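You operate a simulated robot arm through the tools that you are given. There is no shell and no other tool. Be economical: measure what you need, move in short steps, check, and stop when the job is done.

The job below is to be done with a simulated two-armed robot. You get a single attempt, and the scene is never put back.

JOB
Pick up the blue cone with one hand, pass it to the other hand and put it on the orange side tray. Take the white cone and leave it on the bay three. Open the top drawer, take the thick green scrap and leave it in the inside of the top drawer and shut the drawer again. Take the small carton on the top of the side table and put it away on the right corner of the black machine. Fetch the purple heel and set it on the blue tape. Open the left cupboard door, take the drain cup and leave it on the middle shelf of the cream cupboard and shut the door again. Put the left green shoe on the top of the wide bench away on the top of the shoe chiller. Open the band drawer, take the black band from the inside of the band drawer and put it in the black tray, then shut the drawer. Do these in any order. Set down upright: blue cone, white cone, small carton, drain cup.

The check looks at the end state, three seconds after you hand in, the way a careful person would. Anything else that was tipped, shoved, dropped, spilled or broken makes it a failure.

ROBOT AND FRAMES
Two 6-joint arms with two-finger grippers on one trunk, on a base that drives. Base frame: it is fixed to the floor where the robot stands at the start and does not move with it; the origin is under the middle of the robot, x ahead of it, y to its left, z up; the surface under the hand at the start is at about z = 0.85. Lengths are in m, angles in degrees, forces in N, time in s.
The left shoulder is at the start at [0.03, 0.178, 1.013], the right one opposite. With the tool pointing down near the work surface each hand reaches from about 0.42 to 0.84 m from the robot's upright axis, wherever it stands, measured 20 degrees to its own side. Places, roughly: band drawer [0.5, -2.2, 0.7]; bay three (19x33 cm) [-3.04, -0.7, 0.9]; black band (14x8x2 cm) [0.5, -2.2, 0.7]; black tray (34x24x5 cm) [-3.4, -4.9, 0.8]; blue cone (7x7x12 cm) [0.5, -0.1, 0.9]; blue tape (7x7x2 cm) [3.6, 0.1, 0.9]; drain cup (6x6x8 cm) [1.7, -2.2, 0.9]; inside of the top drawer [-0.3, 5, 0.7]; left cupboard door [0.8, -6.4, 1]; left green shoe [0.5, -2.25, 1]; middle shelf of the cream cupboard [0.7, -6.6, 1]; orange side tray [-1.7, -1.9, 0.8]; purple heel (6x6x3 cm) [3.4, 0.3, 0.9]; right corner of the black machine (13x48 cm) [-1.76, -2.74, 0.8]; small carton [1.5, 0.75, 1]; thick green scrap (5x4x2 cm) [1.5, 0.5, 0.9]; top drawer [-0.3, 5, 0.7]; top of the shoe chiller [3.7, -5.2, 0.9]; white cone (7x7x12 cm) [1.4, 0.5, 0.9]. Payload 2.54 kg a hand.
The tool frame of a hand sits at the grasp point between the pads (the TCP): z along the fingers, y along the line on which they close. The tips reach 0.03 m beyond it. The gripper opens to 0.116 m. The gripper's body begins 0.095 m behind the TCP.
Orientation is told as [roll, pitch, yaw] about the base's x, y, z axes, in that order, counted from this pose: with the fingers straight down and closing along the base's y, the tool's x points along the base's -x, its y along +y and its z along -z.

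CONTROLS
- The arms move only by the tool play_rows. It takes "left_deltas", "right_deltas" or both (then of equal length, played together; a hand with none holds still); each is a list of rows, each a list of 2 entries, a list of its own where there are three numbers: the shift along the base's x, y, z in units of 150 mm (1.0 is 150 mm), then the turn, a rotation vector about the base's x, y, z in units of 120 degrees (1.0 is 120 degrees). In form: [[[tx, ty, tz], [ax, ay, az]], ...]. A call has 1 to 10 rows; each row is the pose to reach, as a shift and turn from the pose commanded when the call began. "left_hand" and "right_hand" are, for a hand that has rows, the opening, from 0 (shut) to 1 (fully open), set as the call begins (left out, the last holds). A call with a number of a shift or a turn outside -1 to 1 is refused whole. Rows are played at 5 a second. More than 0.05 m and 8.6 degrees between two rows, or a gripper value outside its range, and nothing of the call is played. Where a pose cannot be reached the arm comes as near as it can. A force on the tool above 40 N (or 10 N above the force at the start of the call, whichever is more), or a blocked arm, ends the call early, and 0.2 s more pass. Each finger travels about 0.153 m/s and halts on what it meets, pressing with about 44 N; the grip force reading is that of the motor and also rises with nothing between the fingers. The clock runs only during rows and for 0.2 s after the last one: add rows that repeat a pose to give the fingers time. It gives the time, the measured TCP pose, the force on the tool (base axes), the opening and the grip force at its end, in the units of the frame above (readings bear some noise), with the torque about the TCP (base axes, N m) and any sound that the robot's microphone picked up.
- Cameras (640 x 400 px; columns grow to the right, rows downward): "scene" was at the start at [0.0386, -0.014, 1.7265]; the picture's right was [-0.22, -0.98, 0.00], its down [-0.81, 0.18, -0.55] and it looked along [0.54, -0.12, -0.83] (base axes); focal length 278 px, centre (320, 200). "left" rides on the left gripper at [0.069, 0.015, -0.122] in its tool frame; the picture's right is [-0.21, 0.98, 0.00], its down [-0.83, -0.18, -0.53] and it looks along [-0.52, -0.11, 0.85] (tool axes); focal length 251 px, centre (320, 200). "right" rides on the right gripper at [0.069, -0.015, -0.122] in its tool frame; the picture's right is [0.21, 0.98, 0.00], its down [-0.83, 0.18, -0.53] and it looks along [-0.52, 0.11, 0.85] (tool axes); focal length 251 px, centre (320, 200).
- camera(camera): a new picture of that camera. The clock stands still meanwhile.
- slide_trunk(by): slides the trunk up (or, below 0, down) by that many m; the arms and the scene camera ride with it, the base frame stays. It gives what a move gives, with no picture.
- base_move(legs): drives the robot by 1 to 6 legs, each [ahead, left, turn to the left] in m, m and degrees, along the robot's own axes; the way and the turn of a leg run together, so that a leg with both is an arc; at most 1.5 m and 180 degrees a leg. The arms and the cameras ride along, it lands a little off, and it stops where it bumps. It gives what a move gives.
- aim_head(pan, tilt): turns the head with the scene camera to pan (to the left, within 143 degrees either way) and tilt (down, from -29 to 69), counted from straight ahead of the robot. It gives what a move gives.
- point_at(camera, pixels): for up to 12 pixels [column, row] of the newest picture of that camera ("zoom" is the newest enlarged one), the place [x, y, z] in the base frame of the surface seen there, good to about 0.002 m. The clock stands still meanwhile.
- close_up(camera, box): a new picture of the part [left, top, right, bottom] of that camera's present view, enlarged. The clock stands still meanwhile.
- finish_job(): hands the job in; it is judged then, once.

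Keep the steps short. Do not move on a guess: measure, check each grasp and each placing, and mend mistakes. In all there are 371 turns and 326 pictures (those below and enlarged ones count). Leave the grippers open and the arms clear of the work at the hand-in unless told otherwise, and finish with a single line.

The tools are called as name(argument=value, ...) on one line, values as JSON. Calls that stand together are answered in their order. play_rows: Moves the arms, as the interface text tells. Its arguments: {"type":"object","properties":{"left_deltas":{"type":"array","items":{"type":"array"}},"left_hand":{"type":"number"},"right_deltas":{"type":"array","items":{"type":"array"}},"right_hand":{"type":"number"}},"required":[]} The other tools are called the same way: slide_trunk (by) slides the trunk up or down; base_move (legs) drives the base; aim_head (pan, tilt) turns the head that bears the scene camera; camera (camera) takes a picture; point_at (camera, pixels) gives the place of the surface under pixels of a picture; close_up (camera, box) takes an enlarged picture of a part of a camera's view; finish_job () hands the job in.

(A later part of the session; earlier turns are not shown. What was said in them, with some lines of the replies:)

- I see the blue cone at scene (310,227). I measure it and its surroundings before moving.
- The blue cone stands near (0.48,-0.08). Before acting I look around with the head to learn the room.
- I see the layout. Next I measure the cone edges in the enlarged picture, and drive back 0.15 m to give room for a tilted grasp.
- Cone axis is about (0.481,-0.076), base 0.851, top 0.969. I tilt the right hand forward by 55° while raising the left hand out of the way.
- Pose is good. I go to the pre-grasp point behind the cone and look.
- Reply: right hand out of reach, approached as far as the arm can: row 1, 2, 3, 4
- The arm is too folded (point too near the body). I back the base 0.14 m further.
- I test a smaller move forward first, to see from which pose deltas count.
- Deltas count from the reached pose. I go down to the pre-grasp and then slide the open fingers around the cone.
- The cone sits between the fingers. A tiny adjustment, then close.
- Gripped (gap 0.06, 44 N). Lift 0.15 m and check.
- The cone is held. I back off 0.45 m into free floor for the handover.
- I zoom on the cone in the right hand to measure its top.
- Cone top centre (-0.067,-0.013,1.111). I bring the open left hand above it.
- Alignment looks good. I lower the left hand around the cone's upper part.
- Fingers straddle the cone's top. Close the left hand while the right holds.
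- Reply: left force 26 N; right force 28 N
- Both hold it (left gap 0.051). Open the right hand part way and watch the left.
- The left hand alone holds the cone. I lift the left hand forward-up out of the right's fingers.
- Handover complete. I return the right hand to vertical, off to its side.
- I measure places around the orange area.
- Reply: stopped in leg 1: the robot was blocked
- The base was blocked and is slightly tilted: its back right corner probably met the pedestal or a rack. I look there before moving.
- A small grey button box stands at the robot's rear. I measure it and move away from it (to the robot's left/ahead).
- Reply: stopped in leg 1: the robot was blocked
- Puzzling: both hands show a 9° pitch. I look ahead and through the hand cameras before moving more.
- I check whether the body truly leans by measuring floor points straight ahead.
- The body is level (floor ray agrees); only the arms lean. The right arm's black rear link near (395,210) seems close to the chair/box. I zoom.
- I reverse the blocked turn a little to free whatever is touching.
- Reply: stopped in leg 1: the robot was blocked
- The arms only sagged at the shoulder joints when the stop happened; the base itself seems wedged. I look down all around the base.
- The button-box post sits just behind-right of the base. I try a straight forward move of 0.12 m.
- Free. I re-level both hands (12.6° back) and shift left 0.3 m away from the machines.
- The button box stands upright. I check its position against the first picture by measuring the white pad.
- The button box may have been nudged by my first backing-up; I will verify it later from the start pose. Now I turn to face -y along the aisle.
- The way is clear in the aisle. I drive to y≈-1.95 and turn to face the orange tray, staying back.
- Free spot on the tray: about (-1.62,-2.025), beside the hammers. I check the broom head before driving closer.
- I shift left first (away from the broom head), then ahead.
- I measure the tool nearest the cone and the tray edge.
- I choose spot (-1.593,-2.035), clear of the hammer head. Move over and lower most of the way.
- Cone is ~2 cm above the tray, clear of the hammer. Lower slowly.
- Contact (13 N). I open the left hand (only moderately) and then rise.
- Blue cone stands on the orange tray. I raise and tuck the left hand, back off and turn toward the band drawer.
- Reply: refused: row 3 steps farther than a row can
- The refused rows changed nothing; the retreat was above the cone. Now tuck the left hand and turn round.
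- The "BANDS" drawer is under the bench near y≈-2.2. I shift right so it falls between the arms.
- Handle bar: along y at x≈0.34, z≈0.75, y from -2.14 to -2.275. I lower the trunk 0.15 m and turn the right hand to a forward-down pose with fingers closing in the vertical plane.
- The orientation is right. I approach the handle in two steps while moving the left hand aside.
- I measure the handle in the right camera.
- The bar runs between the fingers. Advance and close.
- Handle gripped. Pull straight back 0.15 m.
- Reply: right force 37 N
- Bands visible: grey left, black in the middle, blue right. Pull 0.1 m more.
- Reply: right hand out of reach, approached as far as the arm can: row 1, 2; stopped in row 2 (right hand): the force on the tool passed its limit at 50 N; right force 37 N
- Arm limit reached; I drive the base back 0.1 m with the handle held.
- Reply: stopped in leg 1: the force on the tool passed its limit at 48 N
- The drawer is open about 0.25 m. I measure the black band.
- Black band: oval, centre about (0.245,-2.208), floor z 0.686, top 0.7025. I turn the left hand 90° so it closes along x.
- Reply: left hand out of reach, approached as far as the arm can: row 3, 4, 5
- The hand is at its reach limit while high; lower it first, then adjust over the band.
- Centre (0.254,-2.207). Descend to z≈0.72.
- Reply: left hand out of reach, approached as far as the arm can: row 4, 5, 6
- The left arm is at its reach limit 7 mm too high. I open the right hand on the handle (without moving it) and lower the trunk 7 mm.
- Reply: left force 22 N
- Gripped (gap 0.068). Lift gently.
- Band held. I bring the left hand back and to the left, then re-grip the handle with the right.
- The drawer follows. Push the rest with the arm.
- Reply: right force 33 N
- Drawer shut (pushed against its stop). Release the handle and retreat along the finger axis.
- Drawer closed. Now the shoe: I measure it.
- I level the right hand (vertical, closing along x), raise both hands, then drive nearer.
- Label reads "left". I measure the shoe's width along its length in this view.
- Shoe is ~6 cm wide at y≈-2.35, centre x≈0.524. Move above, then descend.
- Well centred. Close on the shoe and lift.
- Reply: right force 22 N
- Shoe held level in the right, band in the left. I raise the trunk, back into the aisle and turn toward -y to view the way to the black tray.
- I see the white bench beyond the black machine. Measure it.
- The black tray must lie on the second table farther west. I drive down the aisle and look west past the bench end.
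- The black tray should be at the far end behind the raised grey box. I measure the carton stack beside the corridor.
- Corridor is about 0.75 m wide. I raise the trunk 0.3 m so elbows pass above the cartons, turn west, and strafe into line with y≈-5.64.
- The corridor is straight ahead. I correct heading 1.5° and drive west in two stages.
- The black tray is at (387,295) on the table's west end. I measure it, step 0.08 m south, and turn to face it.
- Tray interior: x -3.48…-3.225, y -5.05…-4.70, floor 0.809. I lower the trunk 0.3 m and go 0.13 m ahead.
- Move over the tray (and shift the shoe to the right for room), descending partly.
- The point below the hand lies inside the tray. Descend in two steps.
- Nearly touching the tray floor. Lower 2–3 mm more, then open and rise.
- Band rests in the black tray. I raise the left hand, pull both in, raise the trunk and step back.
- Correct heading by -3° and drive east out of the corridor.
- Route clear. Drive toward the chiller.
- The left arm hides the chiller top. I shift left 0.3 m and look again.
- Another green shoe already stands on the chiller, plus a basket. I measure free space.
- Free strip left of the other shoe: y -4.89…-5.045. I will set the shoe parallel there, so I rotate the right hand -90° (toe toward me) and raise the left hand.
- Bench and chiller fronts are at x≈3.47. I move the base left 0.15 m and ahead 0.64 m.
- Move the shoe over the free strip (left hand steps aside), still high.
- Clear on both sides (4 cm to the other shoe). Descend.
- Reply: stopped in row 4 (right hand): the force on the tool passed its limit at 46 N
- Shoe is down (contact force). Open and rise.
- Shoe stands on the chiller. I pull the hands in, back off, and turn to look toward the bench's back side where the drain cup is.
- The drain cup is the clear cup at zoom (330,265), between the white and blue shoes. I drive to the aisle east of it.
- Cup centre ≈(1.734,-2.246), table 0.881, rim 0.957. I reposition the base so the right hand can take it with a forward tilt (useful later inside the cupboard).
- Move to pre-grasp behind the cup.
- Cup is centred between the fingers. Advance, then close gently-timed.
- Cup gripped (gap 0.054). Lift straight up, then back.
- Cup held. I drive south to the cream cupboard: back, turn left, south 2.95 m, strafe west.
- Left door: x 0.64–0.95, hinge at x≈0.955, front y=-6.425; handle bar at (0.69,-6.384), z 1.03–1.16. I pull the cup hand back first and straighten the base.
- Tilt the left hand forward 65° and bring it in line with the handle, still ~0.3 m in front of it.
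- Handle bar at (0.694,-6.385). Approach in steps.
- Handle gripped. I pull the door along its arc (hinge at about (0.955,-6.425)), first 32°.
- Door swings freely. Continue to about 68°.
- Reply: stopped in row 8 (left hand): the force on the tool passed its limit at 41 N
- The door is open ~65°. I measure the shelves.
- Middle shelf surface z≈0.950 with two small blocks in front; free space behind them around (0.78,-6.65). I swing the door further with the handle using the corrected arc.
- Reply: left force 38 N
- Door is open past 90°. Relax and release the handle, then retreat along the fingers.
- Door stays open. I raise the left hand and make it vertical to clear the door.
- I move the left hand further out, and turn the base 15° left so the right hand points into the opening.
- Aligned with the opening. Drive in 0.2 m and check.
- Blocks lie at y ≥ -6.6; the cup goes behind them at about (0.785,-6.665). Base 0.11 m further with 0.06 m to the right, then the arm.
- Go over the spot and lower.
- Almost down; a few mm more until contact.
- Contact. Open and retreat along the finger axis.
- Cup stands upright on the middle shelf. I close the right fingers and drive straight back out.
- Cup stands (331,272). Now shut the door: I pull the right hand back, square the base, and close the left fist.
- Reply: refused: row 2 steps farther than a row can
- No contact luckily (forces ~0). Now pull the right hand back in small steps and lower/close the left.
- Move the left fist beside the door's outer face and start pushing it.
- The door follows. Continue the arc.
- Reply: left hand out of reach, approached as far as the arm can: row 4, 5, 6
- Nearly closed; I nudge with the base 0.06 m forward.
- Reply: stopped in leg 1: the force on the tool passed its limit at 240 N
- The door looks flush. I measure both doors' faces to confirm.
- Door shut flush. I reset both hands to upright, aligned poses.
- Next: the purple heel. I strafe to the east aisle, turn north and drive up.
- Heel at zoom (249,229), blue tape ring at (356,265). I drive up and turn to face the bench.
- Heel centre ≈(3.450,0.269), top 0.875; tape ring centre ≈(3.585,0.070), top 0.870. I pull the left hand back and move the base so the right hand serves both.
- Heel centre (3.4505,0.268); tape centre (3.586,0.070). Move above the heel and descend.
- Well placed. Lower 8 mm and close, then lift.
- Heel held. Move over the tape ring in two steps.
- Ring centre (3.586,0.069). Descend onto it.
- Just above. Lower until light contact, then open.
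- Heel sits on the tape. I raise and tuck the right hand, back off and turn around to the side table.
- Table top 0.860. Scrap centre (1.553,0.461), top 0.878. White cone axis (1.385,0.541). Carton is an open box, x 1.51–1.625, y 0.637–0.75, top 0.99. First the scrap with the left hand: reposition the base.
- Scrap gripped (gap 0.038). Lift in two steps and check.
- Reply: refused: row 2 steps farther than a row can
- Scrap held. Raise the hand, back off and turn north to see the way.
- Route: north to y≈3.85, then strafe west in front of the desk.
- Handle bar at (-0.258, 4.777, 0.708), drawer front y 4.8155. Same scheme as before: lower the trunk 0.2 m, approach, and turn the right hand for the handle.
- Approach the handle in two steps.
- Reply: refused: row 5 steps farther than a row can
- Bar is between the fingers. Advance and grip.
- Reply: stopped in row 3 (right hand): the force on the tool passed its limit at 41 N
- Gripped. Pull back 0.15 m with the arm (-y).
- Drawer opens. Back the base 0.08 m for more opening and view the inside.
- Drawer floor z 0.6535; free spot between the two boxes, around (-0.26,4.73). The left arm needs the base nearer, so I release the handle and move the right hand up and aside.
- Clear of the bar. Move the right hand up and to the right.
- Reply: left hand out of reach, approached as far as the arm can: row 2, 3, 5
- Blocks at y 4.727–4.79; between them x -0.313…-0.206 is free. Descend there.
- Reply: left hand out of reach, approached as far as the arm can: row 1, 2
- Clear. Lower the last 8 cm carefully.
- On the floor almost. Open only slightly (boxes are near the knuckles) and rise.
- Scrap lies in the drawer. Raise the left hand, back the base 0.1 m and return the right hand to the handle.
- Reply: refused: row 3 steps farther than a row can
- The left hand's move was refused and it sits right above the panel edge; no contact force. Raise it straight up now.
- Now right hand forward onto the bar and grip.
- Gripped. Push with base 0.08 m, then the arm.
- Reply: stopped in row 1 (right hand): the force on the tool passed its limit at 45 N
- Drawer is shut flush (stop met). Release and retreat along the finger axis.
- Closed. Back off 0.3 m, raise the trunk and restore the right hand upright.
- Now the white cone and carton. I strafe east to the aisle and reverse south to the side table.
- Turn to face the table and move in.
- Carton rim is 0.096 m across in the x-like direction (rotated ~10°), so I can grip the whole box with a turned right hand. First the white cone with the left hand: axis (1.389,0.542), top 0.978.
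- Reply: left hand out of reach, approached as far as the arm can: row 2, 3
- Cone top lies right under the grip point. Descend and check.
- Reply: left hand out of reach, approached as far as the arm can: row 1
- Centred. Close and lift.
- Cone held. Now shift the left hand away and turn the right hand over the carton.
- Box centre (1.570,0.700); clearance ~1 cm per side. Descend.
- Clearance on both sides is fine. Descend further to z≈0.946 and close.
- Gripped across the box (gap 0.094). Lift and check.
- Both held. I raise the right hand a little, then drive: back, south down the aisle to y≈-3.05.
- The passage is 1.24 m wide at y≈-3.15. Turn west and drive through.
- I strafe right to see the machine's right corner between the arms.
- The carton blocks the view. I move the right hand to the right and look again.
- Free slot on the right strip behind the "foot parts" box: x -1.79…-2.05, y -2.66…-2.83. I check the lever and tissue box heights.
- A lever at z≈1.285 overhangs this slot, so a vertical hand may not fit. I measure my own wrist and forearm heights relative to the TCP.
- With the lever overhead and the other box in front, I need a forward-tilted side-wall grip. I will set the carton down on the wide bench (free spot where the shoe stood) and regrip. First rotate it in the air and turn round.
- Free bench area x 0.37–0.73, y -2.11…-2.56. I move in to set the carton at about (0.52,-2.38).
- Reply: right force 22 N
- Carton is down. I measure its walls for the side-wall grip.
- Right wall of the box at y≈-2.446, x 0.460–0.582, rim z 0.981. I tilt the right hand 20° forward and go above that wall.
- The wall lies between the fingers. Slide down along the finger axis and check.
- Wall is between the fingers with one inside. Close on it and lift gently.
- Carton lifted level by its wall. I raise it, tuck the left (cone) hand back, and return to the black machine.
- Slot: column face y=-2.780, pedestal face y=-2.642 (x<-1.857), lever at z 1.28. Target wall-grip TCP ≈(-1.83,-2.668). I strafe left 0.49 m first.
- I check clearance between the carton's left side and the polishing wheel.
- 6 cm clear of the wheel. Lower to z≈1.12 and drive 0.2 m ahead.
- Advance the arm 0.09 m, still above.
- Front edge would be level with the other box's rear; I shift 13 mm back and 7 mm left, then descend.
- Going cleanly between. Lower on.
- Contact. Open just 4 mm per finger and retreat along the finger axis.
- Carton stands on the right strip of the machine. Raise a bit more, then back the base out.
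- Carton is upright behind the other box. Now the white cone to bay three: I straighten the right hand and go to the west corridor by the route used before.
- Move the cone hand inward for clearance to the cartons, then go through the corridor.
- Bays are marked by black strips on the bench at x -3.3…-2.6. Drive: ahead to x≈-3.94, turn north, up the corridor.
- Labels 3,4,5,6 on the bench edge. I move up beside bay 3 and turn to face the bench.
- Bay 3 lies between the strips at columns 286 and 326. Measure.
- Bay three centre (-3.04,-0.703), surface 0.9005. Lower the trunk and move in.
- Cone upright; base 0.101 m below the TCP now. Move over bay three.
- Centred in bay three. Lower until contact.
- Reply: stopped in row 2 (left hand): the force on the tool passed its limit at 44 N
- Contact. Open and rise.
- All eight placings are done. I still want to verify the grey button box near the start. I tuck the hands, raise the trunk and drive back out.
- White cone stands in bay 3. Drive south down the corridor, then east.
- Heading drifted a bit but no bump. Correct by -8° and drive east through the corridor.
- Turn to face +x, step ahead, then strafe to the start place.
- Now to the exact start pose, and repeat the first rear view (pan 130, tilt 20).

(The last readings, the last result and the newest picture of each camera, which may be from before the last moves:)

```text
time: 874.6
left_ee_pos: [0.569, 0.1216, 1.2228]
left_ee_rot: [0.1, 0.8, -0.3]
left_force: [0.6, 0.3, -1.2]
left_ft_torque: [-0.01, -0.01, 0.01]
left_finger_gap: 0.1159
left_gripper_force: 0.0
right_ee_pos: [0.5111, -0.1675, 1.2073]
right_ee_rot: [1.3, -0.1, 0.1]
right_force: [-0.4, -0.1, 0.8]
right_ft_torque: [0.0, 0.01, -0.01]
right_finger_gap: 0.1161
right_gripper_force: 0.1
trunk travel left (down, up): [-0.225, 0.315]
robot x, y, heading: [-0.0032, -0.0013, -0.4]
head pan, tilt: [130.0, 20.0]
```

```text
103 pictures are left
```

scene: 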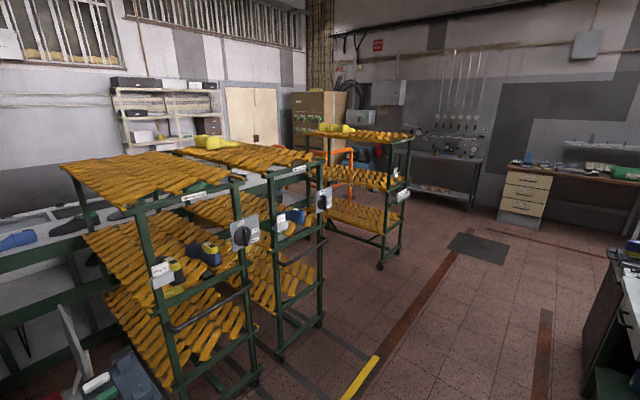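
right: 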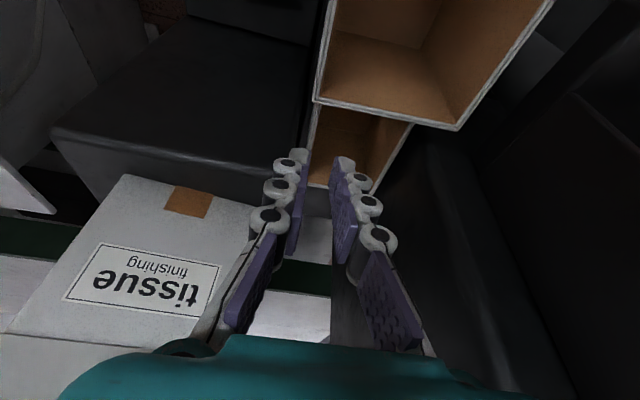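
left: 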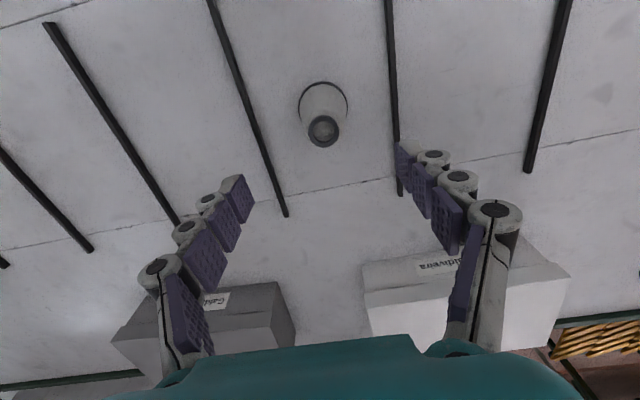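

The view matches the first picture: the button box and chair stand where they stood. I back off 0.35 m to clear the bench and take a last look at the orange tray and black machine.

base_move(legs=[[-0.35, 0, 0]])

aim_head(pan=-120, tilt=25)

close_up(camera="scene", box=[220, 90, 420, 230])

```text
time: 876.9
left_ee_pos: [0.214, 0.1211, 1.2233]
left_ee_rot: [0.0, 0.8, -0.7]
left_force: [-1.0, -0.1, -0.4]
left_ft_torque: [0.0, -0.04, -0.03]
left_finger_gap: 0.1158
left_gripper_force: 0.2
right_ee_pos: [0.1541, -0.1682, 1.207]
right_ee_rot: [1.3, 0.0, -0.3]
right_force: [0.8, -1.0, 0.0]
right_ft_torque: [-0.01, -0.01, -0.01]
right_finger_gap: 0.1159
right_gripper_force: 0.0
trunk travel left (down, up): [-0.225, 0.315]
robot x, y, heading: [-0.3581, 0.0025, -0.8]
head pan, tilt: [130.0, 20.0]
```

```text
time: 880.4
left_ee_pos: [0.2142, 0.1203, 1.2229]
left_ee_rot: [0.0, 0.8, -0.7]
left_force: [-0.4, -0.9, 0.0]
left_ft_torque: [-0.03, 0.03, 0.05]
left_finger_gap: 0.1162
left_gripper_force: 0.0
right_ee_pos: [0.1532, -0.1673, 1.2067]
right_ee_rot: [1.4, 0.0, -0.1]
right_force: [-0.4, 0.2, 0.2]
right_ft_torque: [-0.01, -0.04, -0.01]
right_finger_gap: 0.1158
right_gripper_force: 0.1
trunk travel left (down, up): [-0.225, 0.315]
robot x, y, heading: [-0.3608, 0.0005, -0.4]
head pan, tilt: [-120.0, 25.0]
```

```text
2.86 times, centred on (320, 160) of scene
```

zoom: 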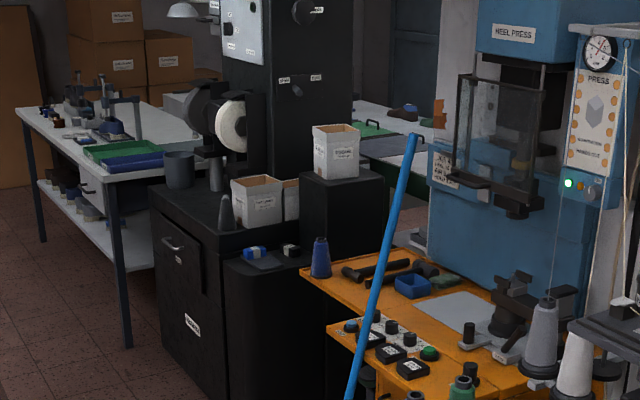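

The blue cone stands upright on the orange tray. The carton stands on the machine's right strip, beside the other box. Both grippers are open and the arms are clear, so I hand the job in.

finish_job()

```text
The job is handed in.
```

All eight items are placed as asked, with both drawers and the left cupboard door shut again, and the job is handed in.
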